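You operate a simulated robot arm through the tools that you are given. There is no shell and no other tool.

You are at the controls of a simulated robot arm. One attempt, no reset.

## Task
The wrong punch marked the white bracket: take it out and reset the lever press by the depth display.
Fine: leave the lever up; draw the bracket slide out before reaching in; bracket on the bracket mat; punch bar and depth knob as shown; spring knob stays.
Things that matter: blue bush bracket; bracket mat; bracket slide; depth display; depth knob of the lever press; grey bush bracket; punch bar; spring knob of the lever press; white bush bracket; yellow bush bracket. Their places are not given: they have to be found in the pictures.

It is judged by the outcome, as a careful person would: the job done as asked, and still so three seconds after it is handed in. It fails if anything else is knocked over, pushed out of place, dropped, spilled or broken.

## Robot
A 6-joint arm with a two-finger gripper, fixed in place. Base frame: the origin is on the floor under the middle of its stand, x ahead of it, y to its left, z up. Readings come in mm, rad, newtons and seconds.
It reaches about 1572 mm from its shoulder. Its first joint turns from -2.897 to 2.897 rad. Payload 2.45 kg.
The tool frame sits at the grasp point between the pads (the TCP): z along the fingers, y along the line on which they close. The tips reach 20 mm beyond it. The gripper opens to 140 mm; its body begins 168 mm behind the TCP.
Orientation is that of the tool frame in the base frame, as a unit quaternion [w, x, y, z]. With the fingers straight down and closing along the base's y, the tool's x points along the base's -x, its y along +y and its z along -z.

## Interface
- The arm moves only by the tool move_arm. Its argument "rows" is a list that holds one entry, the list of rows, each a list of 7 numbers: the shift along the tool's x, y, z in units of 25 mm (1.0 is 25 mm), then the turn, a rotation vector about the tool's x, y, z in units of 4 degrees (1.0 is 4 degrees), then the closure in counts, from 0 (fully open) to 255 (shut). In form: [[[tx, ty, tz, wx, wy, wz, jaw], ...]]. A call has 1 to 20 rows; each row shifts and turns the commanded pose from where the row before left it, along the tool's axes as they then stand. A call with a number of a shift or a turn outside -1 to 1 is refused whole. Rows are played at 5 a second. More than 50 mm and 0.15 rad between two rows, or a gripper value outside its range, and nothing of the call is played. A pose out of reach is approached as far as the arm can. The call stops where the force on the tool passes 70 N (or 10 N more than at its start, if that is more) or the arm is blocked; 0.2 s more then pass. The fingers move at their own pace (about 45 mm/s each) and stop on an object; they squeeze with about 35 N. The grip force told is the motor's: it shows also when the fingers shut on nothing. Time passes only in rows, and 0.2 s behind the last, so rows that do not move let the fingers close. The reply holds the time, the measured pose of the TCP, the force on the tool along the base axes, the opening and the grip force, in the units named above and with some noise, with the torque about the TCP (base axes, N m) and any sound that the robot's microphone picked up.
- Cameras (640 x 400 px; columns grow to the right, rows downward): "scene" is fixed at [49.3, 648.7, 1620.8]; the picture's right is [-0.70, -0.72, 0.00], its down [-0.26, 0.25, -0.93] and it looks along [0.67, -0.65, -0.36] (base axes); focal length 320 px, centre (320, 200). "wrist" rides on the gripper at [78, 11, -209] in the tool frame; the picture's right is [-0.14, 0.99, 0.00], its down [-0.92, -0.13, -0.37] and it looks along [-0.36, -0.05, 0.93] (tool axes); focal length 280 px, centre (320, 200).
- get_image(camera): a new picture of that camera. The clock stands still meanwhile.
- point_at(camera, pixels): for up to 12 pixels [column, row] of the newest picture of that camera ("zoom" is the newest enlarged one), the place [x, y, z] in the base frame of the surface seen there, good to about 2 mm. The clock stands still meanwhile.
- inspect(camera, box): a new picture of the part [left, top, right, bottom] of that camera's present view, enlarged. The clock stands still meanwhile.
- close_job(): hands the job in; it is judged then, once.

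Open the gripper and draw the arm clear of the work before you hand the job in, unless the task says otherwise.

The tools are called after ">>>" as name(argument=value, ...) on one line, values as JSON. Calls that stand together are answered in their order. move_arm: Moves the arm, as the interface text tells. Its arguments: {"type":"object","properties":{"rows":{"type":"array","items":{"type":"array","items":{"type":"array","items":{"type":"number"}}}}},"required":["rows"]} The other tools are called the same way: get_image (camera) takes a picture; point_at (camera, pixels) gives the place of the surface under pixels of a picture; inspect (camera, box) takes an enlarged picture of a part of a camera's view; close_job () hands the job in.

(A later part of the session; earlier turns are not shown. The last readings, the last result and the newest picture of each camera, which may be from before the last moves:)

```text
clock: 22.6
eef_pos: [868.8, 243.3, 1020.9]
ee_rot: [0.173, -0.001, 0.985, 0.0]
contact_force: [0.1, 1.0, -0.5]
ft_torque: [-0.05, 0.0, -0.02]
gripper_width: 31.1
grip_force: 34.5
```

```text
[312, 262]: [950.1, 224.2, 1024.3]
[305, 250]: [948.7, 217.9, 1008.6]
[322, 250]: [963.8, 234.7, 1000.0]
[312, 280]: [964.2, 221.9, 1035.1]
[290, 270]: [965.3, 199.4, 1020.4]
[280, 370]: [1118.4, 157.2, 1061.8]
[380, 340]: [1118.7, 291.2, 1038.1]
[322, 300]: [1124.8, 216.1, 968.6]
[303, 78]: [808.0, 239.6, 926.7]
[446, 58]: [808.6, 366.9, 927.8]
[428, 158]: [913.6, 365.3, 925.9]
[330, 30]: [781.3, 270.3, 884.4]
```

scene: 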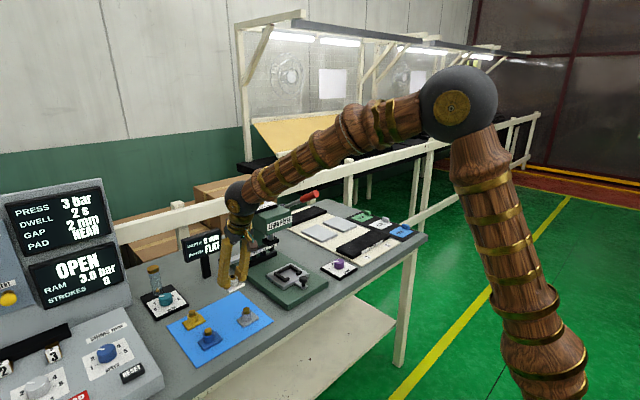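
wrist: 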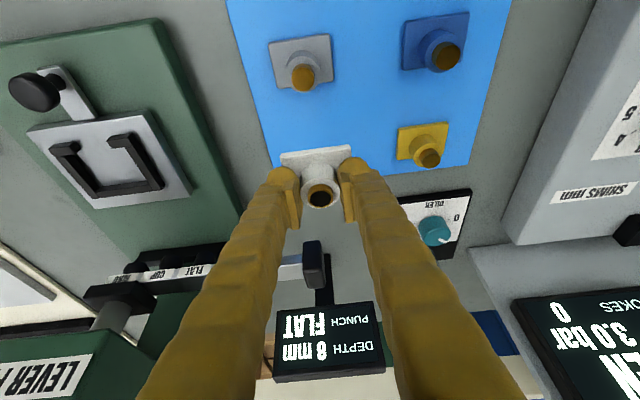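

Neighbour brackets sit at (808,240), (808,367), (913,365); the free slot is about (905, 242), and the bar handle (x≥948, z≥1000) stays clear. I lower to z≈985 and then move forward 35 mm.

>>> move_arm(rows=[[[0.246, -0.026, 0.677, 0, 0, 0, 235], [0.246, -0.026, 0.677, 0, 0, 0, 235], [-0.652, 0, 0.237, 0, 0, 0, 235], [-0.652, 0, 0.237, 0, 0, 0, 235], [0, 0, 0, 0, 0, 0, 235]]])

>>> get_image(camera="wrist")

>>> inspect(camera="scene", box=[160, 200, 300, 360])

```text
clock: 23.8
eef_pos: [906.3, 241.4, 985.7]
ee_rot: [0.174, -0.001, 0.985, -0.001]
contact_force: [-0.3, 0.4, -1.0]
ft_torque: [0.03, -0.01, -0.01]
gripper_width: 31.4
grip_force: 35.1
```

```text
taken
```

wrist: 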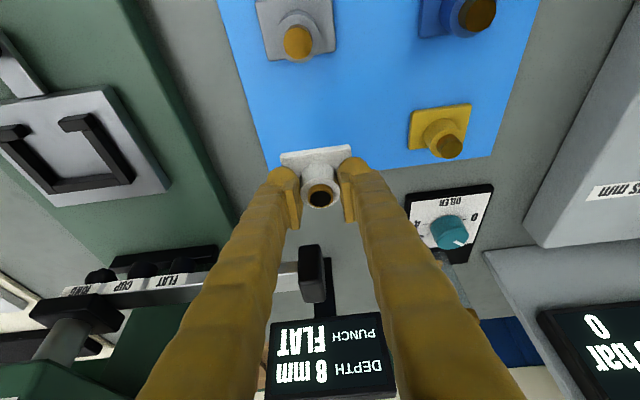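

```text
2.50 times, centred on (230, 280) of scene
```

zoom: 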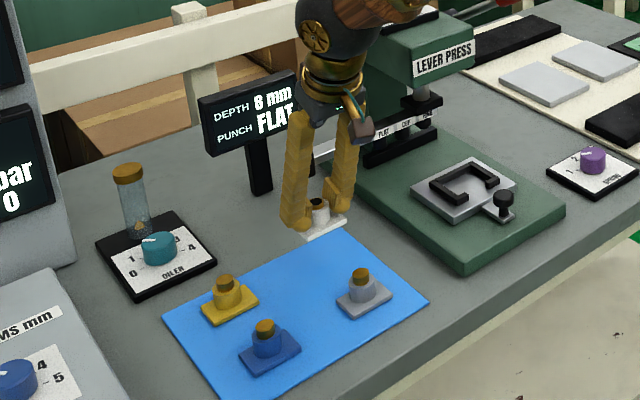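

I lower to just above the mat (TCP z≈926), shifting 5 mm back so the bracket sits well inside the mat.

>>> move_arm(rows=[[[0.2016, 0, 0.4376, 0, 0, 0, 235], [0.2016, 0, 0.4376, 0, 0, 0, 235], [0.2016, 0, 0.4376, 0, 0, 0, 235], [0.2016, 0, 0.4376, 0, 0, 0, 235], [0.2016, 0, 0.4376, 0, 0, 0, 235], [0, 0, 0, 0, 0, 0, 235]]])

>>> inspect(camera="scene", box=[200, 250, 280, 330])

>>> get_image(camera="wrist")

```text
clock: 25.2
eef_pos: [899.6, 240.0, 925.8]
ee_rot: [0.173, -0.001, 0.985, 0.0]
contact_force: [-0.4, 0.7, -0.8]
ft_torque: [0.0, -0.01, 0.0]
gripper_width: 31.0
grip_force: 35.9
```

```text
5.00 times, centred on (240, 290) of scene
```

zoom: 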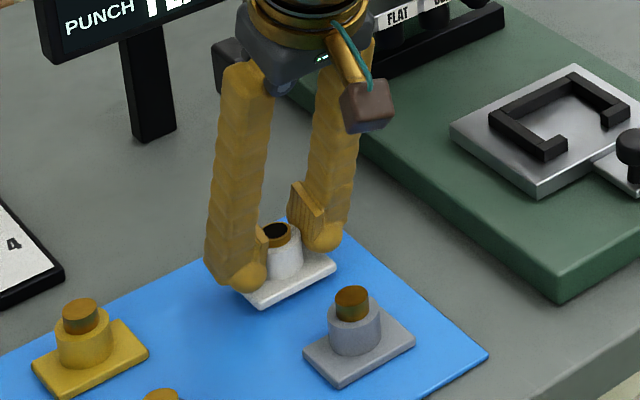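

```text
taken
```

wrist: 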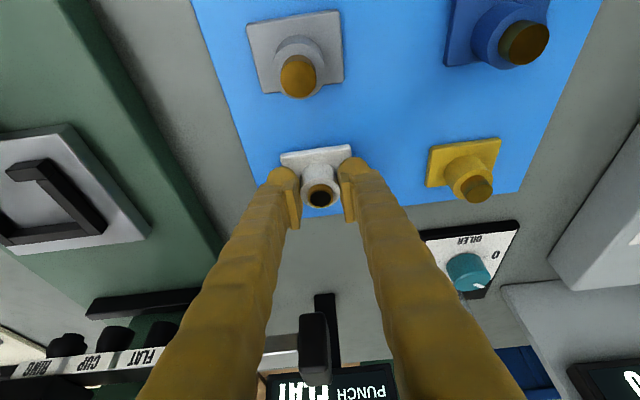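

The bracket hovers about 2 mm over the mat. I lower in sub-millimetre steps to touch down.

>>> move_arm(rows=[[[0.0109, 0, 0.03, 0, 0, 0, 235], [0.0109, 0, 0.03, 0, 0, 0, 235], [0.0109, 0, 0.03, 0, 0, 0, 235], [0, 0, 0, 0, 0, 0, 235]]])

>>> inspect(camera="scene", box=[200, 250, 280, 330])

```text
clock: 26.2
eef_pos: [899.2, 240.8, 922.1]
ee_rot: [0.173, -0.001, 0.985, 0.0]
contact_force: [0.3, -0.1, -1.2]
ft_torque: [-0.02, 0.01, -0.01]
gripper_width: 31.0
grip_force: 35.5
```

```text
5.00 times, centred on (240, 290) of scene
```

zoom: 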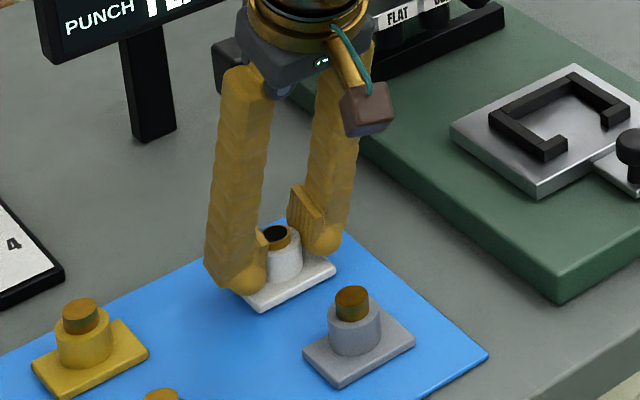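

No contact force yet at TCP z=922. I check the base height from the picture and lower a little more.

>>> point_at(camera="zoom", pixels=[[315, 270], [270, 298], [262, 308], [275, 232], [330, 352], [75, 375], [352, 292]])

>>> move_arm(rows=[[[0.0068, 0, 0.0188, 0, 0, 0, 235], [0.0068, 0, 0.0188, 0, 0, 0, 235], [0.0068, 0, 0.0188, 0, 0, 0, 235], [0, 0, 0, 0, 0, 0, 235]]])

```text
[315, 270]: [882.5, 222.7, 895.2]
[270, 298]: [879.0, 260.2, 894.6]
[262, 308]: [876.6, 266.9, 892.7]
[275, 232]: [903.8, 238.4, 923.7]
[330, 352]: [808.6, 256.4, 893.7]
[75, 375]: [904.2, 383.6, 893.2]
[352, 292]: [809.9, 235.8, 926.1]
```

```text
clock: 27.2
eef_pos: [900.1, 240.5, 920.7]
ee_rot: [0.174, -0.001, 0.985, 0.0]
contact_force: [0.1, -0.2, 1.0]
ft_torque: [-0.02, -0.01, 0.0]
gripper_width: 31.2
grip_force: 35.0
```

White base top was ~1 mm higher than its neighbours' before the last step, so contact is imminent. I lower another 1.5 mm.

>>> move_arm(rows=[[[0.0068, 0, 0.0188, 0, 0, 0, 235], [0.0068, 0, 0.0188, 0, 0, 0, 235], [0.0068, 0, 0.0188, 0, 0, 0, 235], [0, 0, 0, 0, 0, 0, 235]]])

>>> inspect(camera="scene", box=[200, 250, 280, 330])

>>> point_at(camera="zoom", pixels=[[315, 270], [270, 298], [305, 280], [275, 232], [330, 352], [75, 375], [352, 292]])

```text
clock: 28.2
eef_pos: [900.4, 240.8, 920.0]
ee_rot: [0.174, 0.0, 0.985, 0.0]
contact_force: [-3.9, -3.3, 29.4]
ft_torque: [-0.08, 0.17, 0.0]
gripper_width: 31.1
grip_force: 34.6
```

```text
5.00 times, centred on (240, 290) of scene
```

zoom: 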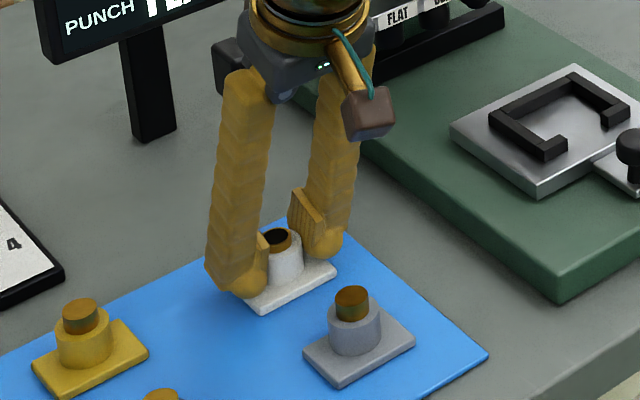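

```text
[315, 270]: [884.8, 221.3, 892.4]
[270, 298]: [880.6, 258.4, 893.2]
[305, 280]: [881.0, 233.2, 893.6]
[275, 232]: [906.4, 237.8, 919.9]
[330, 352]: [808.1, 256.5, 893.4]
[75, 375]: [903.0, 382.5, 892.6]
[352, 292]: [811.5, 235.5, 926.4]
```

Touchdown: 29 N, base top now level with its neighbours at z≈893. I relieve the load slightly, open, and lift away along the finger axis.

>>> move_arm(rows=[[[-0.0068, 0, -0.0188, 0, 0, 0, 235], [0, 0, 0, 0, 0, 0, 200], [0, 0, 0, 0, 0, 0, 170], [0, 0, 0, 0, 0, 0, 150], [0, 0, 0, 0, 0, 0, 150], [0, 0, -0.4, 0, 0, 0, 150], [0, 0, -0.8, 0, 0, 0, 150], [0, 0, -0.8, 0, 0, 0, 150], [0, 0, -0.8, 0, 0, 0, 150], [0, 0, -0.8, 0, 0, 0, 150]]])

>>> get_image(camera="wrist")

>>> inspect(camera="scene", box=[160, 220, 300, 350])

```text
clock: 30.4
eef_pos: [869.3, 240.4, 1005.9]
ee_rot: [0.174, -0.001, 0.985, 0.0]
contact_force: [-0.5, -0.5, -0.5]
ft_torque: [0.01, -0.02, -0.01]
gripper_width: 57.5
grip_force: 0.1
```

```text
taken
```

wrist: 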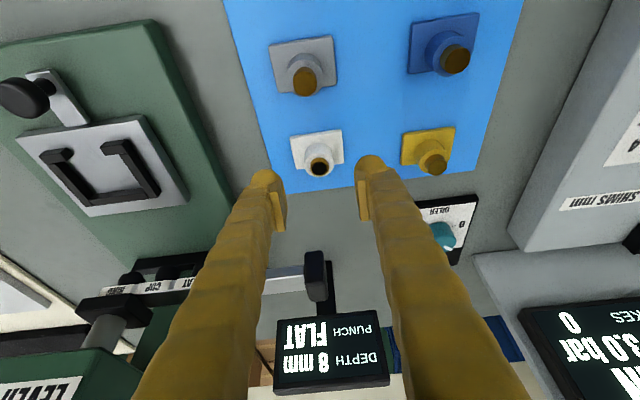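

```text
3.08 times, centred on (230, 285) of scene
```

zoom: 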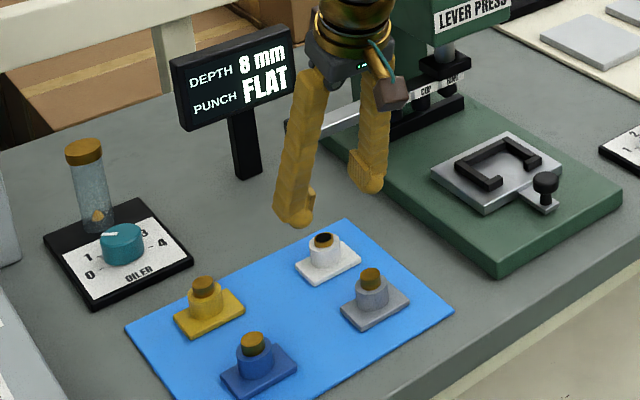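

The white bracket stands on the mat at about (317, 163) in the wrist view, neighbours untouched. I rise, straighten the hand to vertical, to prepare for the punch bar handle.

>>> move_arm(rows=[[[-0.328, 0, -0.902, 0, 0, 0, 150], [-0.328, 0, -0.902, 0, 0, 0, 150], [-0.328, 0, -0.902, 0, 0, 0, 150], [-0.328, 0, -0.902, 0, 0, 0, 150], [-0.328, 0, -0.902, 0, 0, 0, 150], [-0.328, 0, -0.902, 0, 0, 0, 150], [0, 0, 0, 0, 1, 0, 150], [0, 0, 0, 0, 1, 0, 150], [0, 0, 0, 0, 1, 0, 150], [0, 0, 0, 0, 1, 0, 150], [0, 0, 0, 0, 1, 0, 150]]])

>>> get_image(camera="wrist")

>>> get_image(camera="scene")

```text
clock: 32.8
eef_pos: [868.9, 239.7, 1148.7]
ee_rot: [0.0, 0.0, 1.0, 0.0]
contact_force: [-0.5, -0.5, 1.4]
ft_torque: [-0.02, 0.03, 0.03]
gripper_width: 57.8
grip_force: 0.1
```

```text
taken
```

wrist: 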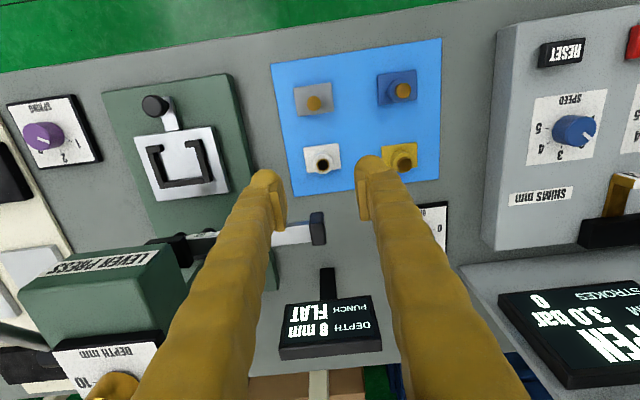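

```text
taken
```

scene: 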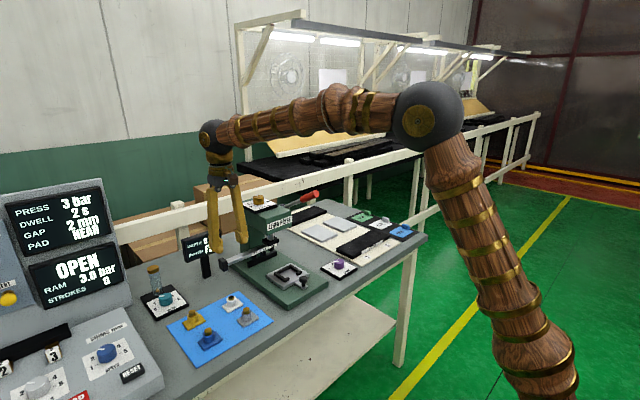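

The bar handle is seen from above at about (317, 228). I zoom to get its extents.

>>> inspect(camera="wrist", box=[260, 195, 360, 265])

>>> point_at(camera="zoom", pixels=[[355, 120], [390, 115], [360, 280], [400, 278], [380, 200], [360, 240], [395, 240], [325, 120], [330, 220], [250, 215], [250, 260], [340, 300]])

>>> inspect(camera="scene", box=[200, 230, 290, 290])

>>> point_at(camera="zoom", pixels=[[140, 200], [200, 205], [135, 245], [172, 262], [192, 255], [165, 235], [195, 220], [160, 205]])

```text
5.71 times, centred on (310, 230) of wrist
```

zoom: 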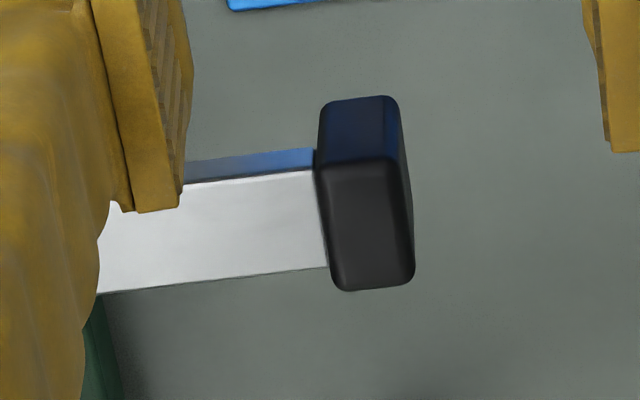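

```text
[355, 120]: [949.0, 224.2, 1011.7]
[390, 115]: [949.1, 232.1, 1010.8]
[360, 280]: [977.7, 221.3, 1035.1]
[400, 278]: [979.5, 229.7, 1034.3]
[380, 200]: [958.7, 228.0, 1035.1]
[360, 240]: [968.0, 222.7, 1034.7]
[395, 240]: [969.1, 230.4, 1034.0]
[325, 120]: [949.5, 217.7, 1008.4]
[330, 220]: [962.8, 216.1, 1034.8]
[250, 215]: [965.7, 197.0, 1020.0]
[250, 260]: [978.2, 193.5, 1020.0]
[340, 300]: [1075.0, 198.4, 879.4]
```

```text
6.67 times, centred on (245, 260) of scene
```

zoom: 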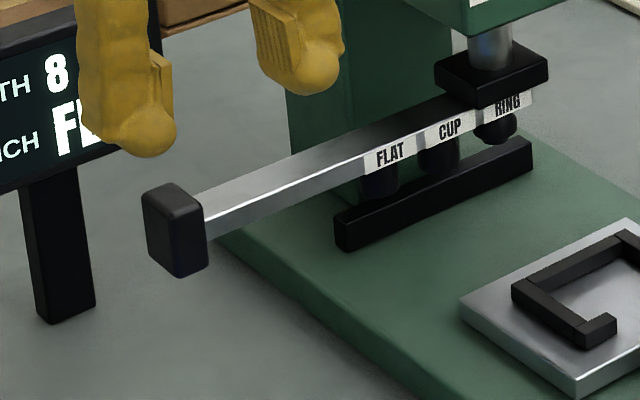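

```text
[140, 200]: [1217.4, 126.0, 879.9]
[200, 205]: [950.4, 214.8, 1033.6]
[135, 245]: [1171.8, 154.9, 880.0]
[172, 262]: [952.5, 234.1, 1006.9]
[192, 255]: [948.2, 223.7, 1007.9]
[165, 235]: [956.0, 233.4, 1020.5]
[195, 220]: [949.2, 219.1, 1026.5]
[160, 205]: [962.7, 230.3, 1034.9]
```

Handle block spans x 949–981, y 215–234, z 1000–1035. I rotate the hand +90° about its axis here (camera goes to the +y side) so the fingers close along x.

>>> move_arm(rows=[[[0, 0, 0, 0, 0, 1, 150], [0, 0, 0, 0, 0, 1, 150], [0, 0, 0, 0, 0, 1, 150], [0, 0, 0, 0, 0, 1, 150], [0, 0, 0, 0, 0, 1, 150], [0, 0, 0, 0, 0, 1, 150], [0, 0, 0, 0, 0, 1, 150], [0, 0, 0, 0, 0, 1, 150], [0, 0, 0, 0, 0, 1, 150], [0, 0, 0, 0, 0, 1, 150], [0, 0, 0, 0, 0, 1, 150]]])

>>> get_image(camera="scene")

```text
clock: 35.2
eef_pos: [869.2, 240.2, 1147.8]
ee_rot: [0.0, 0.374, 0.928, 0.0]
contact_force: [-0.2, 0.6, -0.3]
ft_torque: [0.0, -0.01, -0.02]
gripper_width: 58.1
grip_force: 0.1
```

```text
taken
```

scene: 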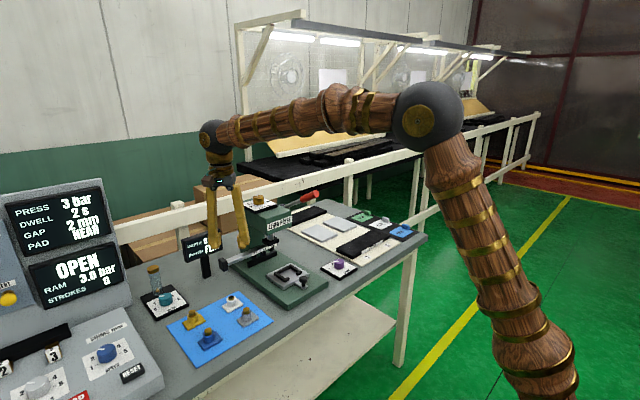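

The rotation goes the right way (tool x now toward +y). I finish the remaining 46°.

>>> move_arm(rows=[[[0, 0, 0, 0, 0, 1, 150], [0, 0, 0, 0, 0, 1, 150], [0, 0, 0, 0, 0, 1, 150], [0, 0, 0, 0, 0, 1, 150], [0, 0, 0, 0, 0, 1, 150], [0, 0, 0, 0, 0, 1, 150], [0, 0, 0, 0, 0, 1, 150], [0, 0, 0, 0, 0, 1, 150], [0, 0, 0, 0, 0, 1, 150], [0, 0, 0, 0, 0, 1, 150], [0, 0, 0, 0, 0, 1, 150], [0, 0, 0, 0, 0, 0.5, 150]]])

>>> get_image(camera="wrist")

```text
clock: 37.8
eef_pos: [870.3, 240.3, 1148.8]
ee_rot: [0.0, 0.707, 0.708, 0.0]
contact_force: [0.0, -0.5, -0.2]
ft_torque: [-0.06, 0.03, 0.03]
gripper_width: 57.9
grip_force: 0.0
```

```text
taken
```

wrist: 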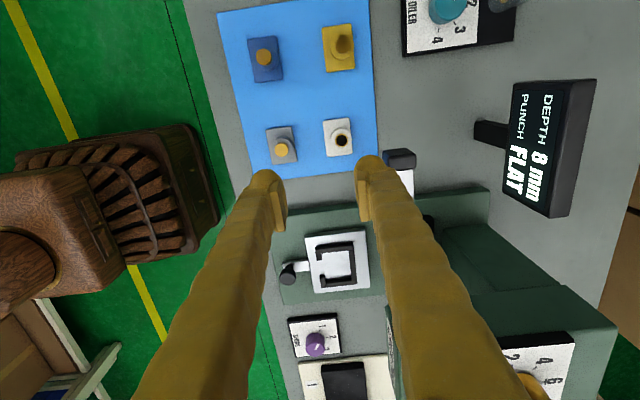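

Now the tool's y runs along +x. I move above the handle: to about (965, 224.5, 1110).

>>> move_arm(rows=[[[-0.126, 0.758, 0.31, 0, 0, 0, 150], [-0.126, 0.758, 0.31, 0, 0, 0, 150], [-0.126, 0.758, 0.31, 0, 0, 0, 150], [-0.126, 0.758, 0.31, 0, 0, 0, 150], [-0.126, 0.758, 0.31, 0, 0, 0, 150], [0, 0, 0, 0, 0, 0, 150]]])

>>> get_image(camera="wrist")

>>> inspect(camera="scene", box=[170, 160, 310, 290])

```text
clock: 39.2
eef_pos: [965.4, 226.0, 1110.5]
ee_rot: [0.0, 0.706, 0.708, 0.0]
contact_force: [-1.1, -0.9, 0.2]
ft_torque: [-0.03, 0.0, -0.02]
gripper_width: 57.6
grip_force: 0.0
```

```text
taken
```

wrist: 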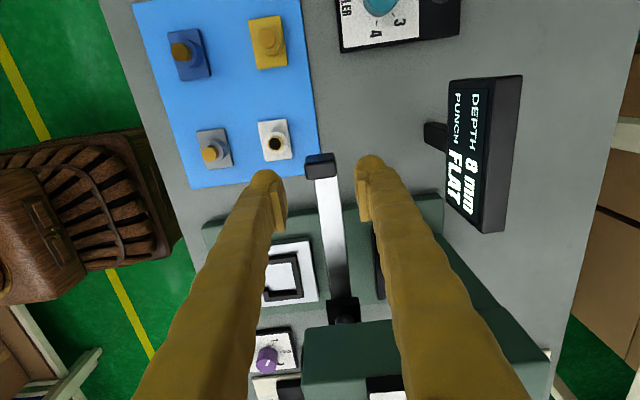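

```text
3.08 times, centred on (240, 225) of scene
```

zoom: 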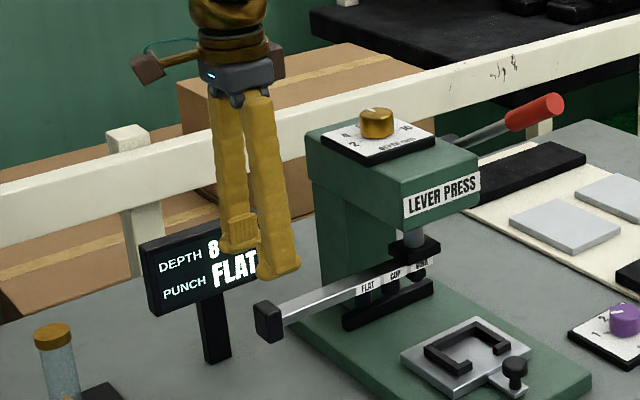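

The handle (320, 165) lies centred between the fingers. I measure it once more and then descend to z≈1021.

>>> point_at(camera="wrist", pixels=[[320, 168], [308, 170], [334, 166], [320, 160], [321, 175], [320, 155], [330, 200]])

>>> move_arm(rows=[[[-0.03, 0, 0.71, 0, 0, 0, 150], [-0.03, 0, 0.71, 0, 0, 0, 150], [0, 0, 0.71, 0, 0, 0, 150], [0, 0, 0.71, 0, 0, 0, 150], [0, 0, 0.71, 0, 0, 0, 150], [0, 0, 0, 0, 0, 0, 150]]])

>>> get_image(camera="wrist")

>>> inspect(camera="scene", box=[170, 190, 310, 290])

```text
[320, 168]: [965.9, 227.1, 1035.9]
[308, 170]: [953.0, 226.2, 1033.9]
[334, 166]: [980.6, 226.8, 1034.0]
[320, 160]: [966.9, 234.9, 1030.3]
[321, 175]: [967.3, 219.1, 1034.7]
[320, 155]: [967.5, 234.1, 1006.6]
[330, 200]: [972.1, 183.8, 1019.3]
```

```text
clock: 40.6
eef_pos: [965.1, 224.3, 1021.0]
ee_rot: [0.0, 0.706, 0.708, 0.0]
contact_force: [0.0, -0.7, 0.3]
ft_torque: [0.0, 0.01, 0.01]
gripper_width: 57.6
grip_force: 0.0
```

```text
taken
```

wrist: 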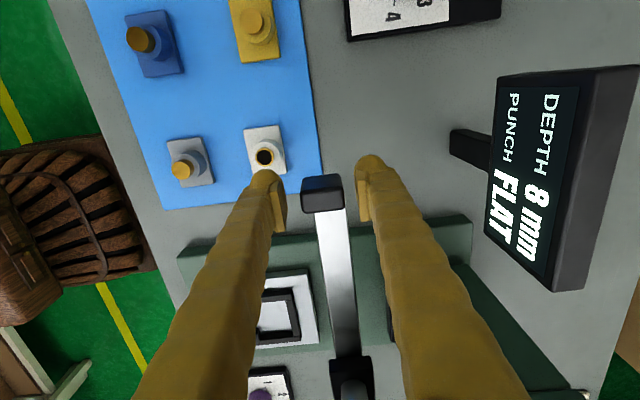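

```text
4.00 times, centred on (240, 240) of scene
```

zoom: 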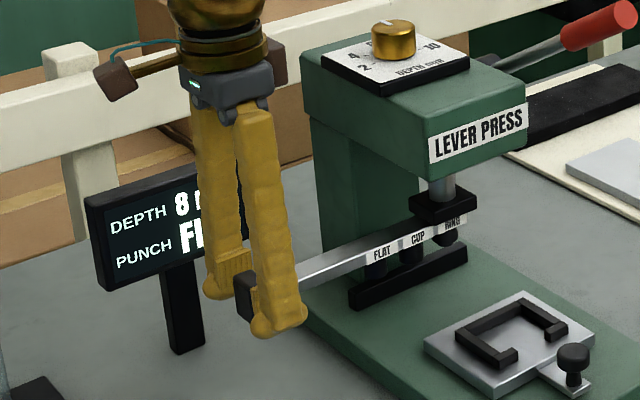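

The pads straddle the handle symmetrically. I close on it.

>>> move_arm(rows=[[[0, 0, 0, 0, 0, 0, 235], [0, 0, 0, 0, 0, 0, 235], [0, 0, 0, 0, 0, 0, 235], [0, 0, 0, 0, 0, 0, 235]]])

>>> inspect(camera="wrist", box=[240, 120, 400, 260])

```text
clock: 41.6
eef_pos: [965.1, 224.1, 1020.7]
ee_rot: [0.001, 0.706, 0.708, 0.0]
contact_force: [37.8, 0.2, -3.6]
ft_torque: [0.0, -0.33, 0.39]
gripper_width: 36.7
grip_force: 20.6
```

```text
2.86 times, centred on (320, 190) of wrist
```

zoom: 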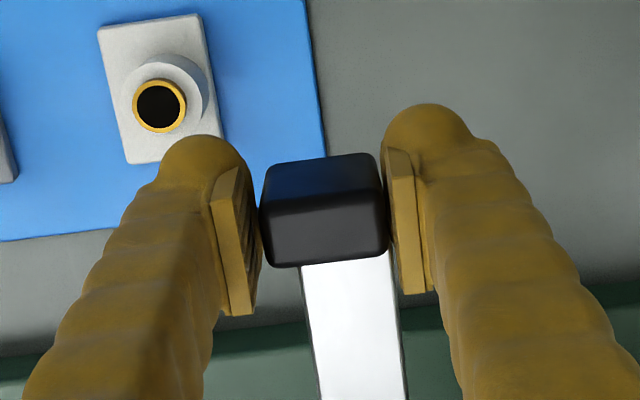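

The grip reads 36.7 mm with +38 N in x: only the back finger bears on the handle. I shift the hand +2 mm in x to centre it.

>>> move_arm(rows=[[[0, 0.04, 0, 0, 0, 0, 235], [0, 0.04, 0, 0, 0, 0, 235], [0, 0, 0, 0, 0, 0, 235], [0, 0, 0, 0, 0, 0, 235]]])

```text
clock: 42.6
eef_pos: [965.8, 224.3, 1021.7]
ee_rot: [0.0, 0.706, 0.708, 0.0]
contact_force: [30.2, -0.9, 0.9]
ft_torque: [-0.03, -0.33, 0.63]
gripper_width: 33.8
grip_force: 45.0
```

Both pads now bear (33.8 mm, 45 N). I add 1 mm more to relieve the remaining x load.

>>> move_arm(rows=[[[0, 0.04, 0, 0, 0, 0, 235], [0, 0, 0, 0, 0, 0, 235], [0, 0, 0, 0, 0, 0, 235]]])

>>> inspect(camera="wrist", box=[240, 120, 400, 260])

```text
clock: 43.4
eef_pos: [966.2, 224.5, 1020.7]
ee_rot: [0.0, 0.707, 0.708, 0.0]
contact_force: [11.4, 0.0, 4.6]
ft_torque: [-0.03, -0.08, 0.51]
gripper_width: 33.6
grip_force: 45.4
```

```text
2.86 times, centred on (320, 190) of wrist
```

zoom: 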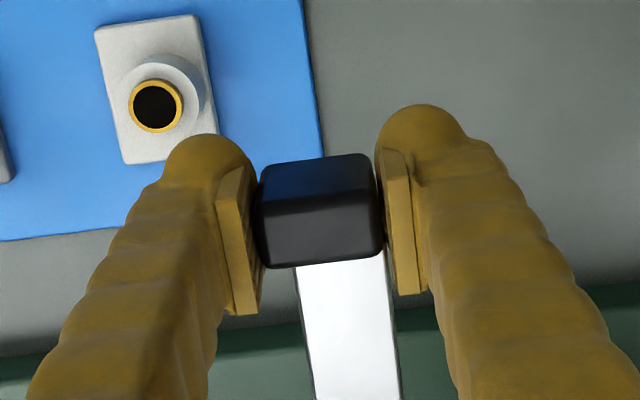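

Centred grip, 33.6 mm. I slide the bar in by 40 mm along -y first and check.

>>> move_arm(rows=[[[-0.32, 0, 0, 0, 0, 0, 235], [-0.32, 0, 0, 0, 0, 0, 235], [-0.32, 0, 0, 0, 0, 0, 235], [-0.32, 0, 0, 0, 0, 0, 235], [-0.32, 0, 0, 0, 0, 0, 235]]])

>>> inspect(camera="scene", box=[200, 190, 310, 280])

```text
clock: 44.6
eef_pos: [966.5, 184.1, 1019.8]
ee_rot: [0.0, 0.706, 0.708, 0.0]
contact_force: [-18.9, 1.7, 3.7]
ft_torque: [-0.15, 0.19, 0.25]
gripper_width: 33.8
grip_force: 45.6
```

```text
4.44 times, centred on (255, 235) of scene
```

zoom: 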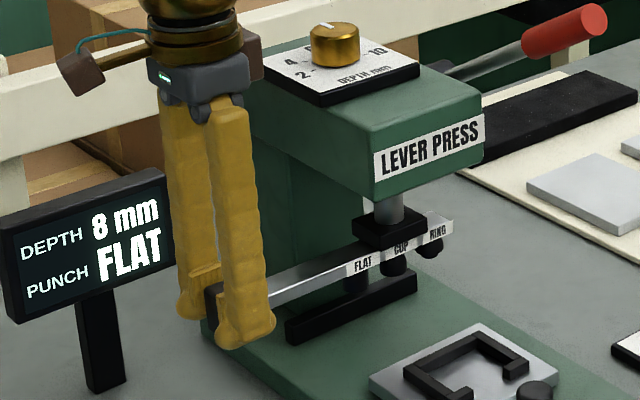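

CUP is now under the ram, 40 mm done. I push the second 40 mm.

>>> move_arm(rows=[[[-0.32, 0, 0, 0, 0, 0, 235], [-0.32, 0, 0, 0, 0, 0, 235], [-0.32, 0, 0, 0, 0, 0, 235], [-0.32, 0, 0, 0, 0, 0, 235], [-0.32, 0, 0, 0, 0, 0, 235], [0, 0, 0, 0, 0, 0, 235]]])

>>> inspect(camera="scene", box=[240, 220, 310, 270])

>>> point_at(camera="zoom", pixels=[[180, 225], [270, 190], [360, 160], [190, 60], [80, 280]])

```text
clock: 46.0
eef_pos: [966.9, 144.1, 1021.3]
ee_rot: [-0.001, 0.706, 0.708, 0.0]
contact_force: [-39.3, -0.9, 0.8]
ft_torque: [-0.06, 0.45, 0.23]
gripper_width: 33.8
grip_force: 45.0
```

```text
8.00 times, centred on (275, 245) of scene
```

zoom: 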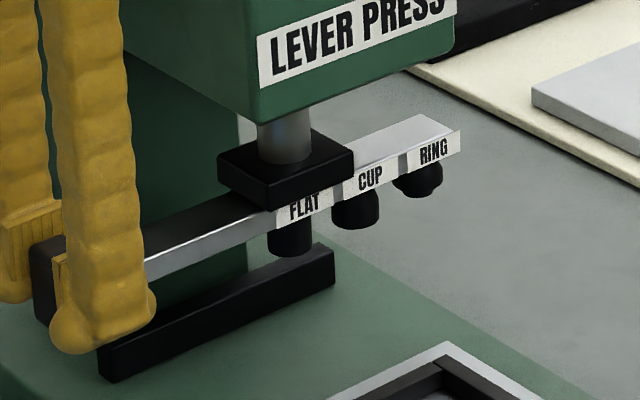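

```text
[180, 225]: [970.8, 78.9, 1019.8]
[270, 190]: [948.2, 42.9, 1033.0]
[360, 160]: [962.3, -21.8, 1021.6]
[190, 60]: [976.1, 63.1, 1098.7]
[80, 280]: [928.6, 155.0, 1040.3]
```

FLAT now sits under the ram block with the same offset RING had before. I verify its y against the original 18.8.

>>> point_at(camera="zoom", pixels=[[305, 207], [278, 218], [331, 197], [371, 179], [344, 190], [397, 170], [433, 152], [290, 238], [355, 210], [417, 180]])

```text
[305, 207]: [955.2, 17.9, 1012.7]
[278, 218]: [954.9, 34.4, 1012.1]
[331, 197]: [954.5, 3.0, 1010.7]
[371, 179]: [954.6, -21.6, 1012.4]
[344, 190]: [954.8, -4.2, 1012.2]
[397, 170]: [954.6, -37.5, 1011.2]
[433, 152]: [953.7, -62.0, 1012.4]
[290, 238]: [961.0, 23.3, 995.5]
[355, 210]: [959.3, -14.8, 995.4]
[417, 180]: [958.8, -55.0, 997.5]
```

FLAT's label centre is at y≈18.7, matching where RING was. I relieve the x load by 1 mm, then open the fingers without moving y.

>>> move_arm(rows=[[[0, -0.04, 0, 0, 0, 0, 235], [0, 0, 0, 0, 0, 0, 235], [0, 0, 0, 0, 0, 0, 190], [0, 0, 0, 0, 0, 0, 160], [0, 0, 0, 0, 0, 0, 150], [0, 0, 0, 0, 0, 0, 150]]])

>>> inspect(camera="wrist", box=[240, 120, 400, 260])

```text
clock: 47.4
eef_pos: [965.4, 143.7, 1021.1]
ee_rot: [0.0, 0.706, 0.708, 0.0]
contact_force: [-0.5, 0.7, 0.9]
ft_torque: [-0.03, -0.02, 0.02]
gripper_width: 57.7
grip_force: 0.0
```

```text
2.86 times, centred on (320, 190) of wrist
```

zoom: 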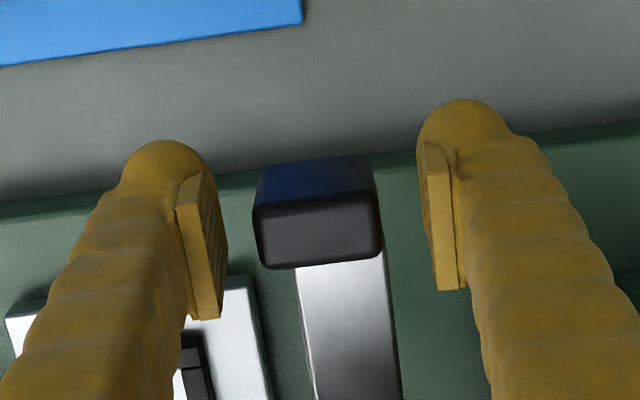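

The bar is released at FLAT. I raise the hand straight up to z≈1260, above the press head.

>>> move_arm(rows=[[[0, 0, -0.956, 0, 0, 0, 150], [0, 0, -0.956, 0, 0, 0, 150], [0, 0, -0.956, 0, 0, 0, 150], [0, 0, -0.956, 0, 0, 0, 150], [0, 0, -0.956, 0, 0, 0, 150], [0, 0, -0.956, 0, 0, 0, 150], [0, 0, -0.956, 0, 0, 0, 150], [0, 0, -0.956, 0, 0, 0, 150], [0, 0, -0.956, 0, 0, 0, 150], [0, 0, -0.956, 0, 0, 0, 150]]])

>>> get_image(camera="wrist")

>>> get_image(camera="scene")

```text
clock: 49.6
eef_pos: [968.3, 143.1, 1260.5]
ee_rot: [0.0, 0.706, 0.708, 0.0]
contact_force: [-0.5, 0.0, 0.0]
ft_torque: [0.0, 0.02, 0.04]
gripper_width: 57.6
grip_force: 0.0
```

```text
taken
```

wrist: 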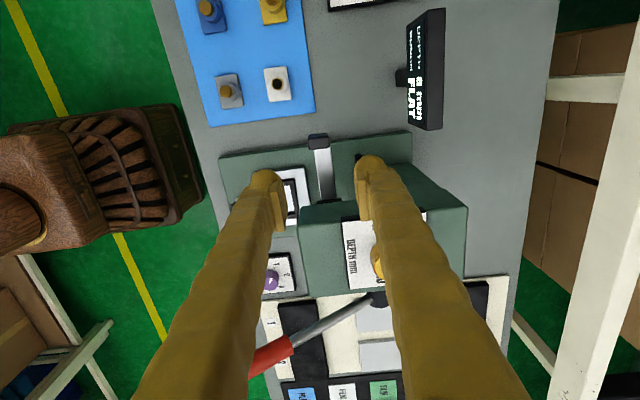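

```text
taken
```

scene: 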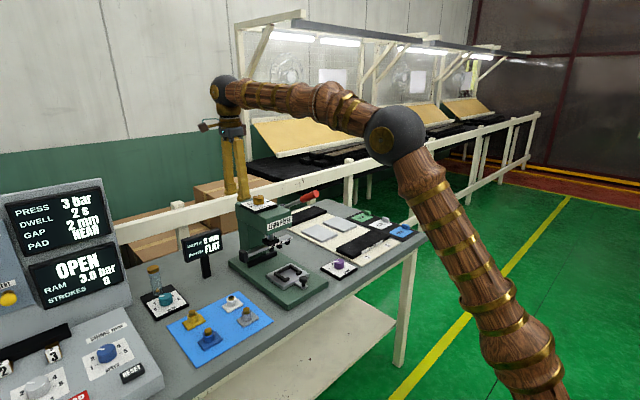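

The lever hub is at about (375, 298) and its handle goes toward (270, 355), on the -y side. I measure the hub/lever then move over the depth knob at z≈1260.

>>> point_at(camera="wrist", pixels=[[375, 298], [345, 315], [310, 332], [275, 352], [255, 372], [350, 250], [380, 290]])

>>> move_arm(rows=[[[-0.9, 0.5, 0, 0, 0, 0, 150], [-0.9, 0.5, 0, 0, 0, 0, 150], [-0.9, 0.5, 0, 0, 0, 0, 150], [-0.9, 0.5, 0, 0, 0, 0, 150], [-0.9, 0.5, 0, 0, 0, 0, 150], [-0.44, 0.18, 0, 0, 0, 0, 150], [0, 0, 0, 0, 0, 0, 150]]])

>>> get_image(camera="wrist")

>>> inspect(camera="scene", box=[200, 100, 340, 240])

```text
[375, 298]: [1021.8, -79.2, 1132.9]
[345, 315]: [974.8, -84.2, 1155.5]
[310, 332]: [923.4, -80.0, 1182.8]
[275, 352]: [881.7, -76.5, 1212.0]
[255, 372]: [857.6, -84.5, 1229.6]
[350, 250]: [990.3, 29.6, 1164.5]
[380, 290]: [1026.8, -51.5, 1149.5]
```

```text
clock: 51.2
eef_pos: [1032.8, 18.8, 1258.8]
ee_rot: [0.0, 0.707, 0.707, 0.0]
contact_force: [-0.1, 0.3, -0.5]
ft_torque: [0.02, 0.01, -0.01]
gripper_width: 57.7
grip_force: 0.0
```

```text
taken
```

wrist: 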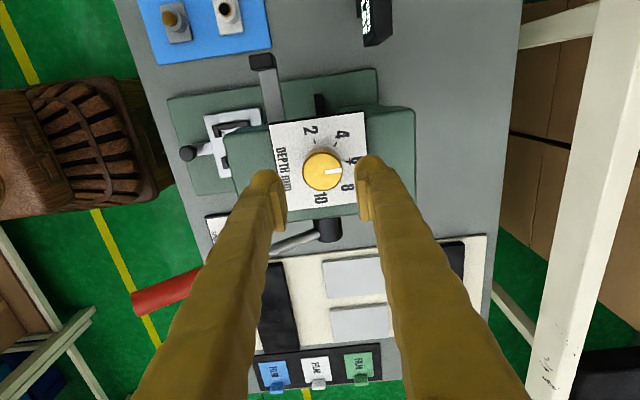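

```text
2.86 times, centred on (270, 170) of scene
```

zoom: 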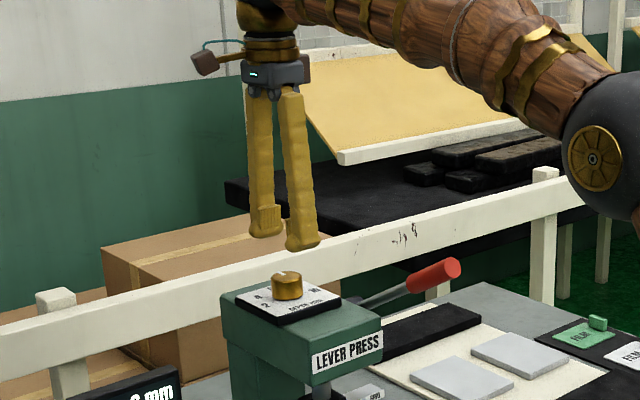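

The dial is in clear view with the pointer at 6. I zoom in to measure knob centre and tick directions.

>>> inspect(camera="wrist", box=[260, 105, 380, 225])

```text
3.33 times, centred on (320, 165) of wrist
```

zoom: 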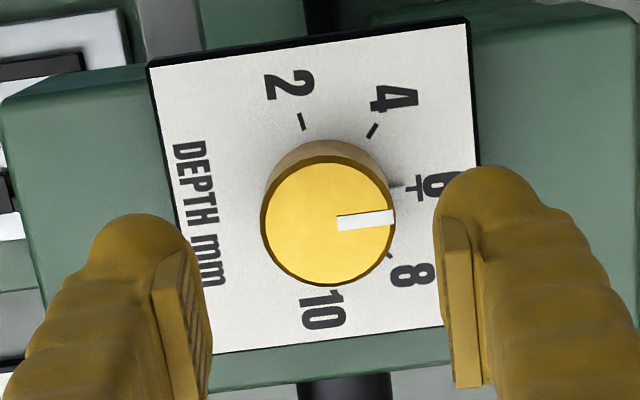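

I measure ticks and the knob rim from this zoom.

>>> point_at(camera="zoom", pixels=[[302, 122], [373, 131], [404, 187], [389, 256], [309, 292], [328, 221], [266, 226], [391, 216], [324, 162], [333, 280], [340, 223], [390, 217]])

>>> point_at(camera="zoom", pixels=[[155, 68], [465, 28], [215, 350], [320, 330], [412, 275], [435, 186], [395, 97], [288, 85], [300, 145], [380, 160], [270, 190], [390, 260]])

```text
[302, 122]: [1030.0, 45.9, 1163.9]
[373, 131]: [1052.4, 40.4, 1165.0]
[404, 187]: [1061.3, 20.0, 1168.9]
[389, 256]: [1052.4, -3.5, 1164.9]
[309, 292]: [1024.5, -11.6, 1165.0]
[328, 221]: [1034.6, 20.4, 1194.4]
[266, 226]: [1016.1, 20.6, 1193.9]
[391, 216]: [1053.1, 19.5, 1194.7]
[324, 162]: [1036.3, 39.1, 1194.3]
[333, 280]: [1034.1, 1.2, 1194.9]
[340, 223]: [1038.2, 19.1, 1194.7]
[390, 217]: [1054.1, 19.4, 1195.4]
```

```text
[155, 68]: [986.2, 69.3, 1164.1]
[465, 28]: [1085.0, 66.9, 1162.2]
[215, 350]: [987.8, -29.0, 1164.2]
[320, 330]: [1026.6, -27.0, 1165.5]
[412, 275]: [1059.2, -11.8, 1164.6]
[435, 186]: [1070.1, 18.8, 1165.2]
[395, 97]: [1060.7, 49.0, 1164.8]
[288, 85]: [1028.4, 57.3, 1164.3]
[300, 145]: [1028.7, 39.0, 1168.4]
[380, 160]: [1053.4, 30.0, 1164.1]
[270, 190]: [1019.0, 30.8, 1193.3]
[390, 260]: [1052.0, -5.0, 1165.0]
```

Knob centre is (1034.8, 20.2), ~38 mm wide, z 1165–1195; ticks are 50° apart (6 at +x, 8 at 50° clockwise). I pre-rotate the hand -25° so the turn can run from -25° to +25°.

>>> move_arm(rows=[[[0, 0, 0, 0, 0, -1, 150], [0, 0, 0, 0, 0, -1, 150], [0, 0, 0, 0, 0, -1, 150], [0, 0, 0, 0, 0, -1, 150], [0, 0, 0, 0, 0, -1, 150], [0, 0, 0, 0, 0, -1, 150], [0, 0, 0, 0, 0, -0.25, 150], [0, 0, 0, 0, 0, 0, 150]]])

```text
clock: 53.0
eef_pos: [1032.5, 20.8, 1259.1]
ee_rot: [0.0, 0.537, 0.844, 0.0]
contact_force: [1.1, 0.3, 0.1]
ft_torque: [0.02, 0.0, 0.02]
gripper_width: 57.4
grip_force: 0.0
```

Aligned at -25°. I descend 69 mm onto the knob with the small centring shift.

>>> move_arm(rows=[[[-0.019, 0.088, 0.3, 0, 0, 0, 150], [0, 0, 0.6, 0, 0, 0, 150], [0, 0, 0.6, 0, 0, 0, 150], [0, 0, 0.6, 0, 0, 0, 150], [0, 0, 0.4, 0, 0, 0, 150], [0, 0, 0.26, 0, 0, 0, 150], [0, 0, 0, 0, 0, 0, 150]]])

>>> inspect(camera="wrist", box=[240, 110, 400, 250])

>>> inspect(camera="scene", box=[200, 120, 340, 240])

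```text
clock: 54.6
eef_pos: [1035.8, 22.7, 1191.1]
ee_rot: [-0.001, 0.537, 0.844, 0.0]
contact_force: [0.4, -0.1, 0.5]
ft_torque: [-0.03, 0.02, 0.0]
gripper_width: 57.6
grip_force: 0.1
```

```text
2.86 times, centred on (320, 180) of wrist
```

zoom: 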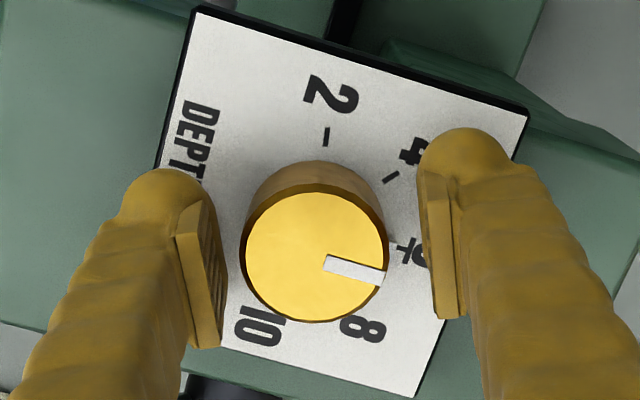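

```text
3.33 times, centred on (270, 180) of scene
```

zoom: 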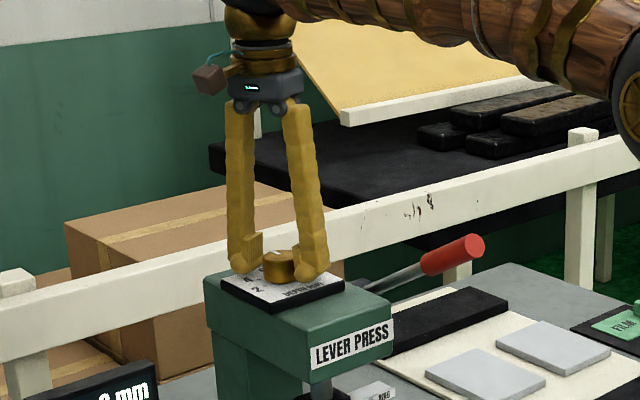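

I measure knob rim and pad edges from this close view to check centring.

>>> inspect(camera="wrist", box=[240, 110, 400, 250])

>>> point_at(camera="zoom", pixels=[[315, 253], [250, 253], [384, 253], [315, 192], [315, 318], [183, 290], [200, 290], [215, 300], [440, 270], [428, 240], [330, 264], [382, 276]])

>>> move_arm(rows=[[[0, 0, 0, 0, 0, 0, 150]]])

```text
2.86 times, centred on (320, 180) of wrist
```

zoom: 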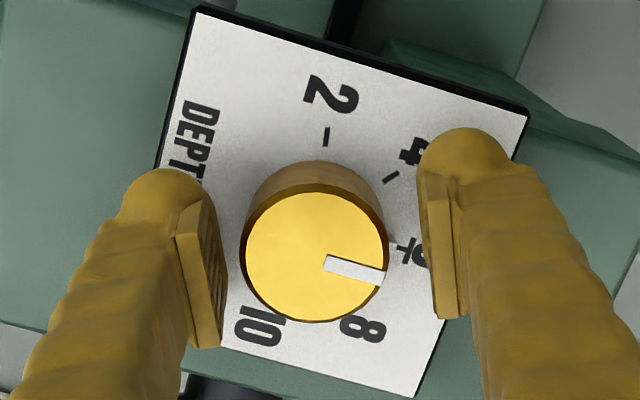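

```text
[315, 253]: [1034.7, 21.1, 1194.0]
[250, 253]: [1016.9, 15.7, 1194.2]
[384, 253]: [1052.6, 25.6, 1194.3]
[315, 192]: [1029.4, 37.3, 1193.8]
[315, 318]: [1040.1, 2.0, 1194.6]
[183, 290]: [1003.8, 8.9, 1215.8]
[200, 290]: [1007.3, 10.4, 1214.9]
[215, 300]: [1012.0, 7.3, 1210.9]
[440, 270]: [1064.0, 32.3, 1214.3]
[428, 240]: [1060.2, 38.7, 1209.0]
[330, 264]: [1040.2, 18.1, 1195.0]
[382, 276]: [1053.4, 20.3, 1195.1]
```

```text
clock: 55.0
eef_pos: [1035.5, 22.2, 1190.8]
ee_rot: [0.001, 0.537, 0.844, 0.0]
contact_force: [0.9, -0.4, -0.5]
ft_torque: [0.0, 0.02, -0.03]
gripper_width: 57.7
grip_force: 0.1
```

Knob centre (1034.8, 20.5) versus TCP (1035.6, 22.4): I shift by about (-0.8, -1.9) mm and close on the knob.

>>> move_arm(rows=[[[-0.055, -0.061, 0, 0, 0, 0, 150], [0, 0, 0, 0, 0, 0, 150], [0, 0, 0, 0, 0, 0, 230], [0, 0, 0, 0, 0, 0, 230], [0, 0, 0, 0, 0, 0, 230]]])

>>> inspect(camera="wrist", box=[240, 110, 400, 250])

```text
clock: 56.2
eef_pos: [1035.1, 19.3, 1189.9]
ee_rot: [0.0, 0.537, 0.844, 0.0]
contact_force: [-2.7, -1.4, -0.3]
ft_torque: [0.02, 0.04, -0.03]
gripper_width: 40.5
grip_force: 41.1
```

```text
2.86 times, centred on (320, 180) of wrist
```

zoom: 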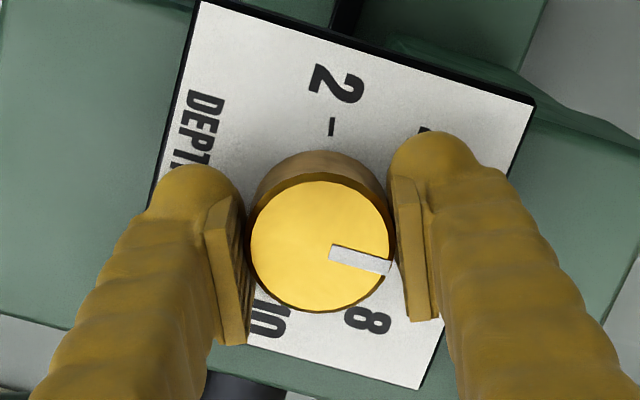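

Gripped at 40.5 mm with almost no side load. I turn the knob clockwise 24° and check.

>>> move_arm(rows=[[[0, 0, 0, 0, 0, 0.5, 230], [0, 0, 0, 0, 0, 1, 230], [0, 0, 0, 0, 0, 1, 230], [0, 0, 0, 0, 0, 1, 230], [0, 0, 0, 0, 0, 1, 230], [0, 0, 0, 0, 0, 1, 230], [0, 0, 0, 0, 0, 0.5, 230]]])

>>> inspect(camera="wrist", box=[240, 110, 400, 250])

```text
clock: 57.8
eef_pos: [1035.8, 19.5, 1190.9]
ee_rot: [0.0, 0.701, 0.713, 0.0]
contact_force: [23.7, 0.6, -22.3]
ft_torque: [0.07, -0.21, 0.0]
gripper_width: 40.9
grip_force: 45.0
```

```text
2.86 times, centred on (320, 180) of wrist
```

zoom: 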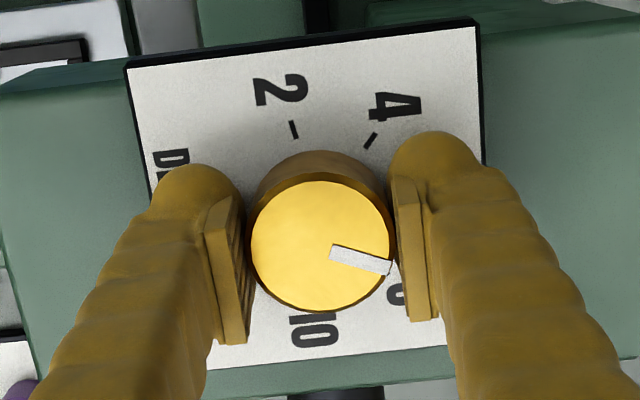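

The knob turns with the hand. I turn the remaining 26°, easing 0.5 mm down for the -22 N vertical load.

>>> move_arm(rows=[[[0, 0, 0.01, 0, 0, 0.5, 230], [0, 0, 0.01, 0, 0, 1, 230], [0, 0, 0, 0, 0, 1, 230], [0, 0, 0, 0, 0, 1, 230], [0, 0, 0, 0, 0, 1, 230], [0, 0, 0, 0, 0, 1, 230], [0, 0, 0, 0, 0, 1, 230], [0, 0, 0, 0, 0, 0, 230]]])

>>> inspect(camera="wrist", box=[240, 110, 400, 250])

>>> point_at(camera="zoom", pixels=[[320, 245], [332, 252], [385, 268], [345, 255], [375, 264]])

```text
clock: 59.6
eef_pos: [1035.3, 18.9, 1189.7]
ee_rot: [0.0, 0.843, 0.538, 0.0]
contact_force: [21.2, 0.7, -3.4]
ft_torque: [0.04, -0.21, -0.05]
gripper_width: 40.8
grip_force: 45.2
```

```text
2.86 times, centred on (320, 180) of wrist
```

zoom: 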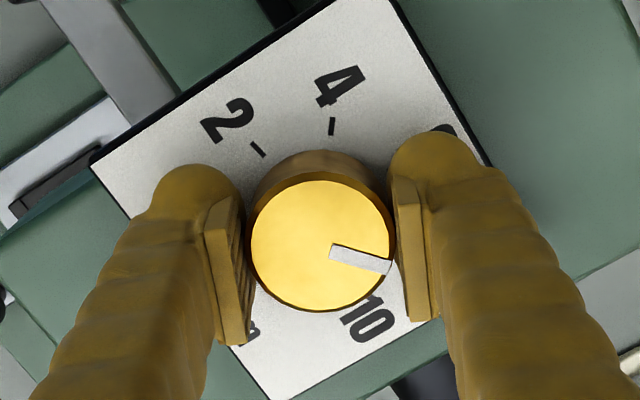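

```text
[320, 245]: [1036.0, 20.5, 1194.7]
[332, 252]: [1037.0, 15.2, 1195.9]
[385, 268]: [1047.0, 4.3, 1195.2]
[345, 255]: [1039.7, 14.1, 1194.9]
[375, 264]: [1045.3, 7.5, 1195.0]
```

The pointer now lies at roughly 50° clockwise of 6, i.e. at 8. I open the fingers and rise straight up to verify.

>>> move_arm(rows=[[[0, 0, 0, 0, 0, 0, 200], [0, 0, 0, 0, 0, 0, 170], [0, 0, 0, 0, 0, 0, 150], [0, 0, 0, 0, 0, 0, 150], [0, 0, -0.4, 0, 0, 0, 150], [0, 0, -0.8, 0, 0, 0, 150], [0, 0, -0.8, 0, 0, 0, 150], [0, 0, -0.8, 0, 0, 0, 150]]])

>>> get_image(camera="wrist")

>>> inspect(camera="wrist", box=[250, 110, 390, 230])

```text
clock: 61.4
eef_pos: [1035.2, 18.6, 1259.5]
ee_rot: [0.0, 0.843, 0.538, 0.0]
contact_force: [-0.4, 1.0, -0.2]
ft_torque: [0.02, -0.02, -0.01]
gripper_width: 58.0
grip_force: 0.0
```

```text
taken
```

wrist: 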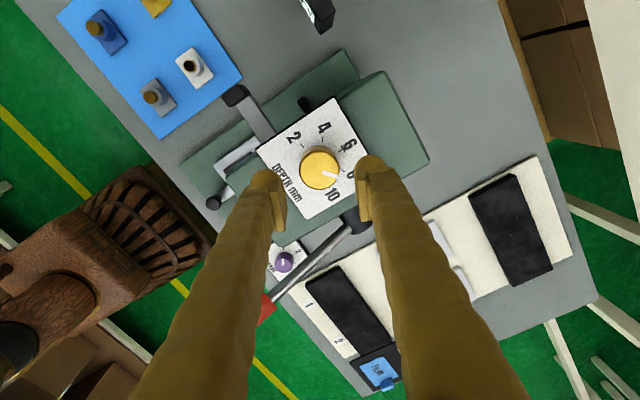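

```text
3.33 times, centred on (320, 170) of wrist
```

zoom: 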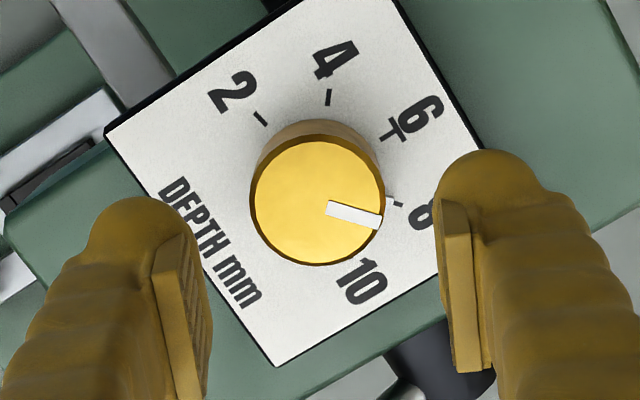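

I measure the pointer line and the 8 tick here.

>>> point_at(camera="zoom", pixels=[[328, 207], [378, 222], [352, 214], [317, 202], [254, 202], [382, 202], [317, 139], [317, 264], [398, 204], [391, 131], [328, 97], [260, 118]])

```text
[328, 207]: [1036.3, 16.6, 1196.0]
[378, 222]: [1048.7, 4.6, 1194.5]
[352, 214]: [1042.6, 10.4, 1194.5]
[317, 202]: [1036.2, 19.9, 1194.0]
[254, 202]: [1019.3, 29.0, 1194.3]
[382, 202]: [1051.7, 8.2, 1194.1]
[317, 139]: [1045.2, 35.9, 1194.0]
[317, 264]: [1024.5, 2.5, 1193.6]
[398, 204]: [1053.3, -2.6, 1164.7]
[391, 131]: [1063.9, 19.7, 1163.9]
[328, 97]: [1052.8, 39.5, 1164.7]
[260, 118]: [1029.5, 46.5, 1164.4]
```

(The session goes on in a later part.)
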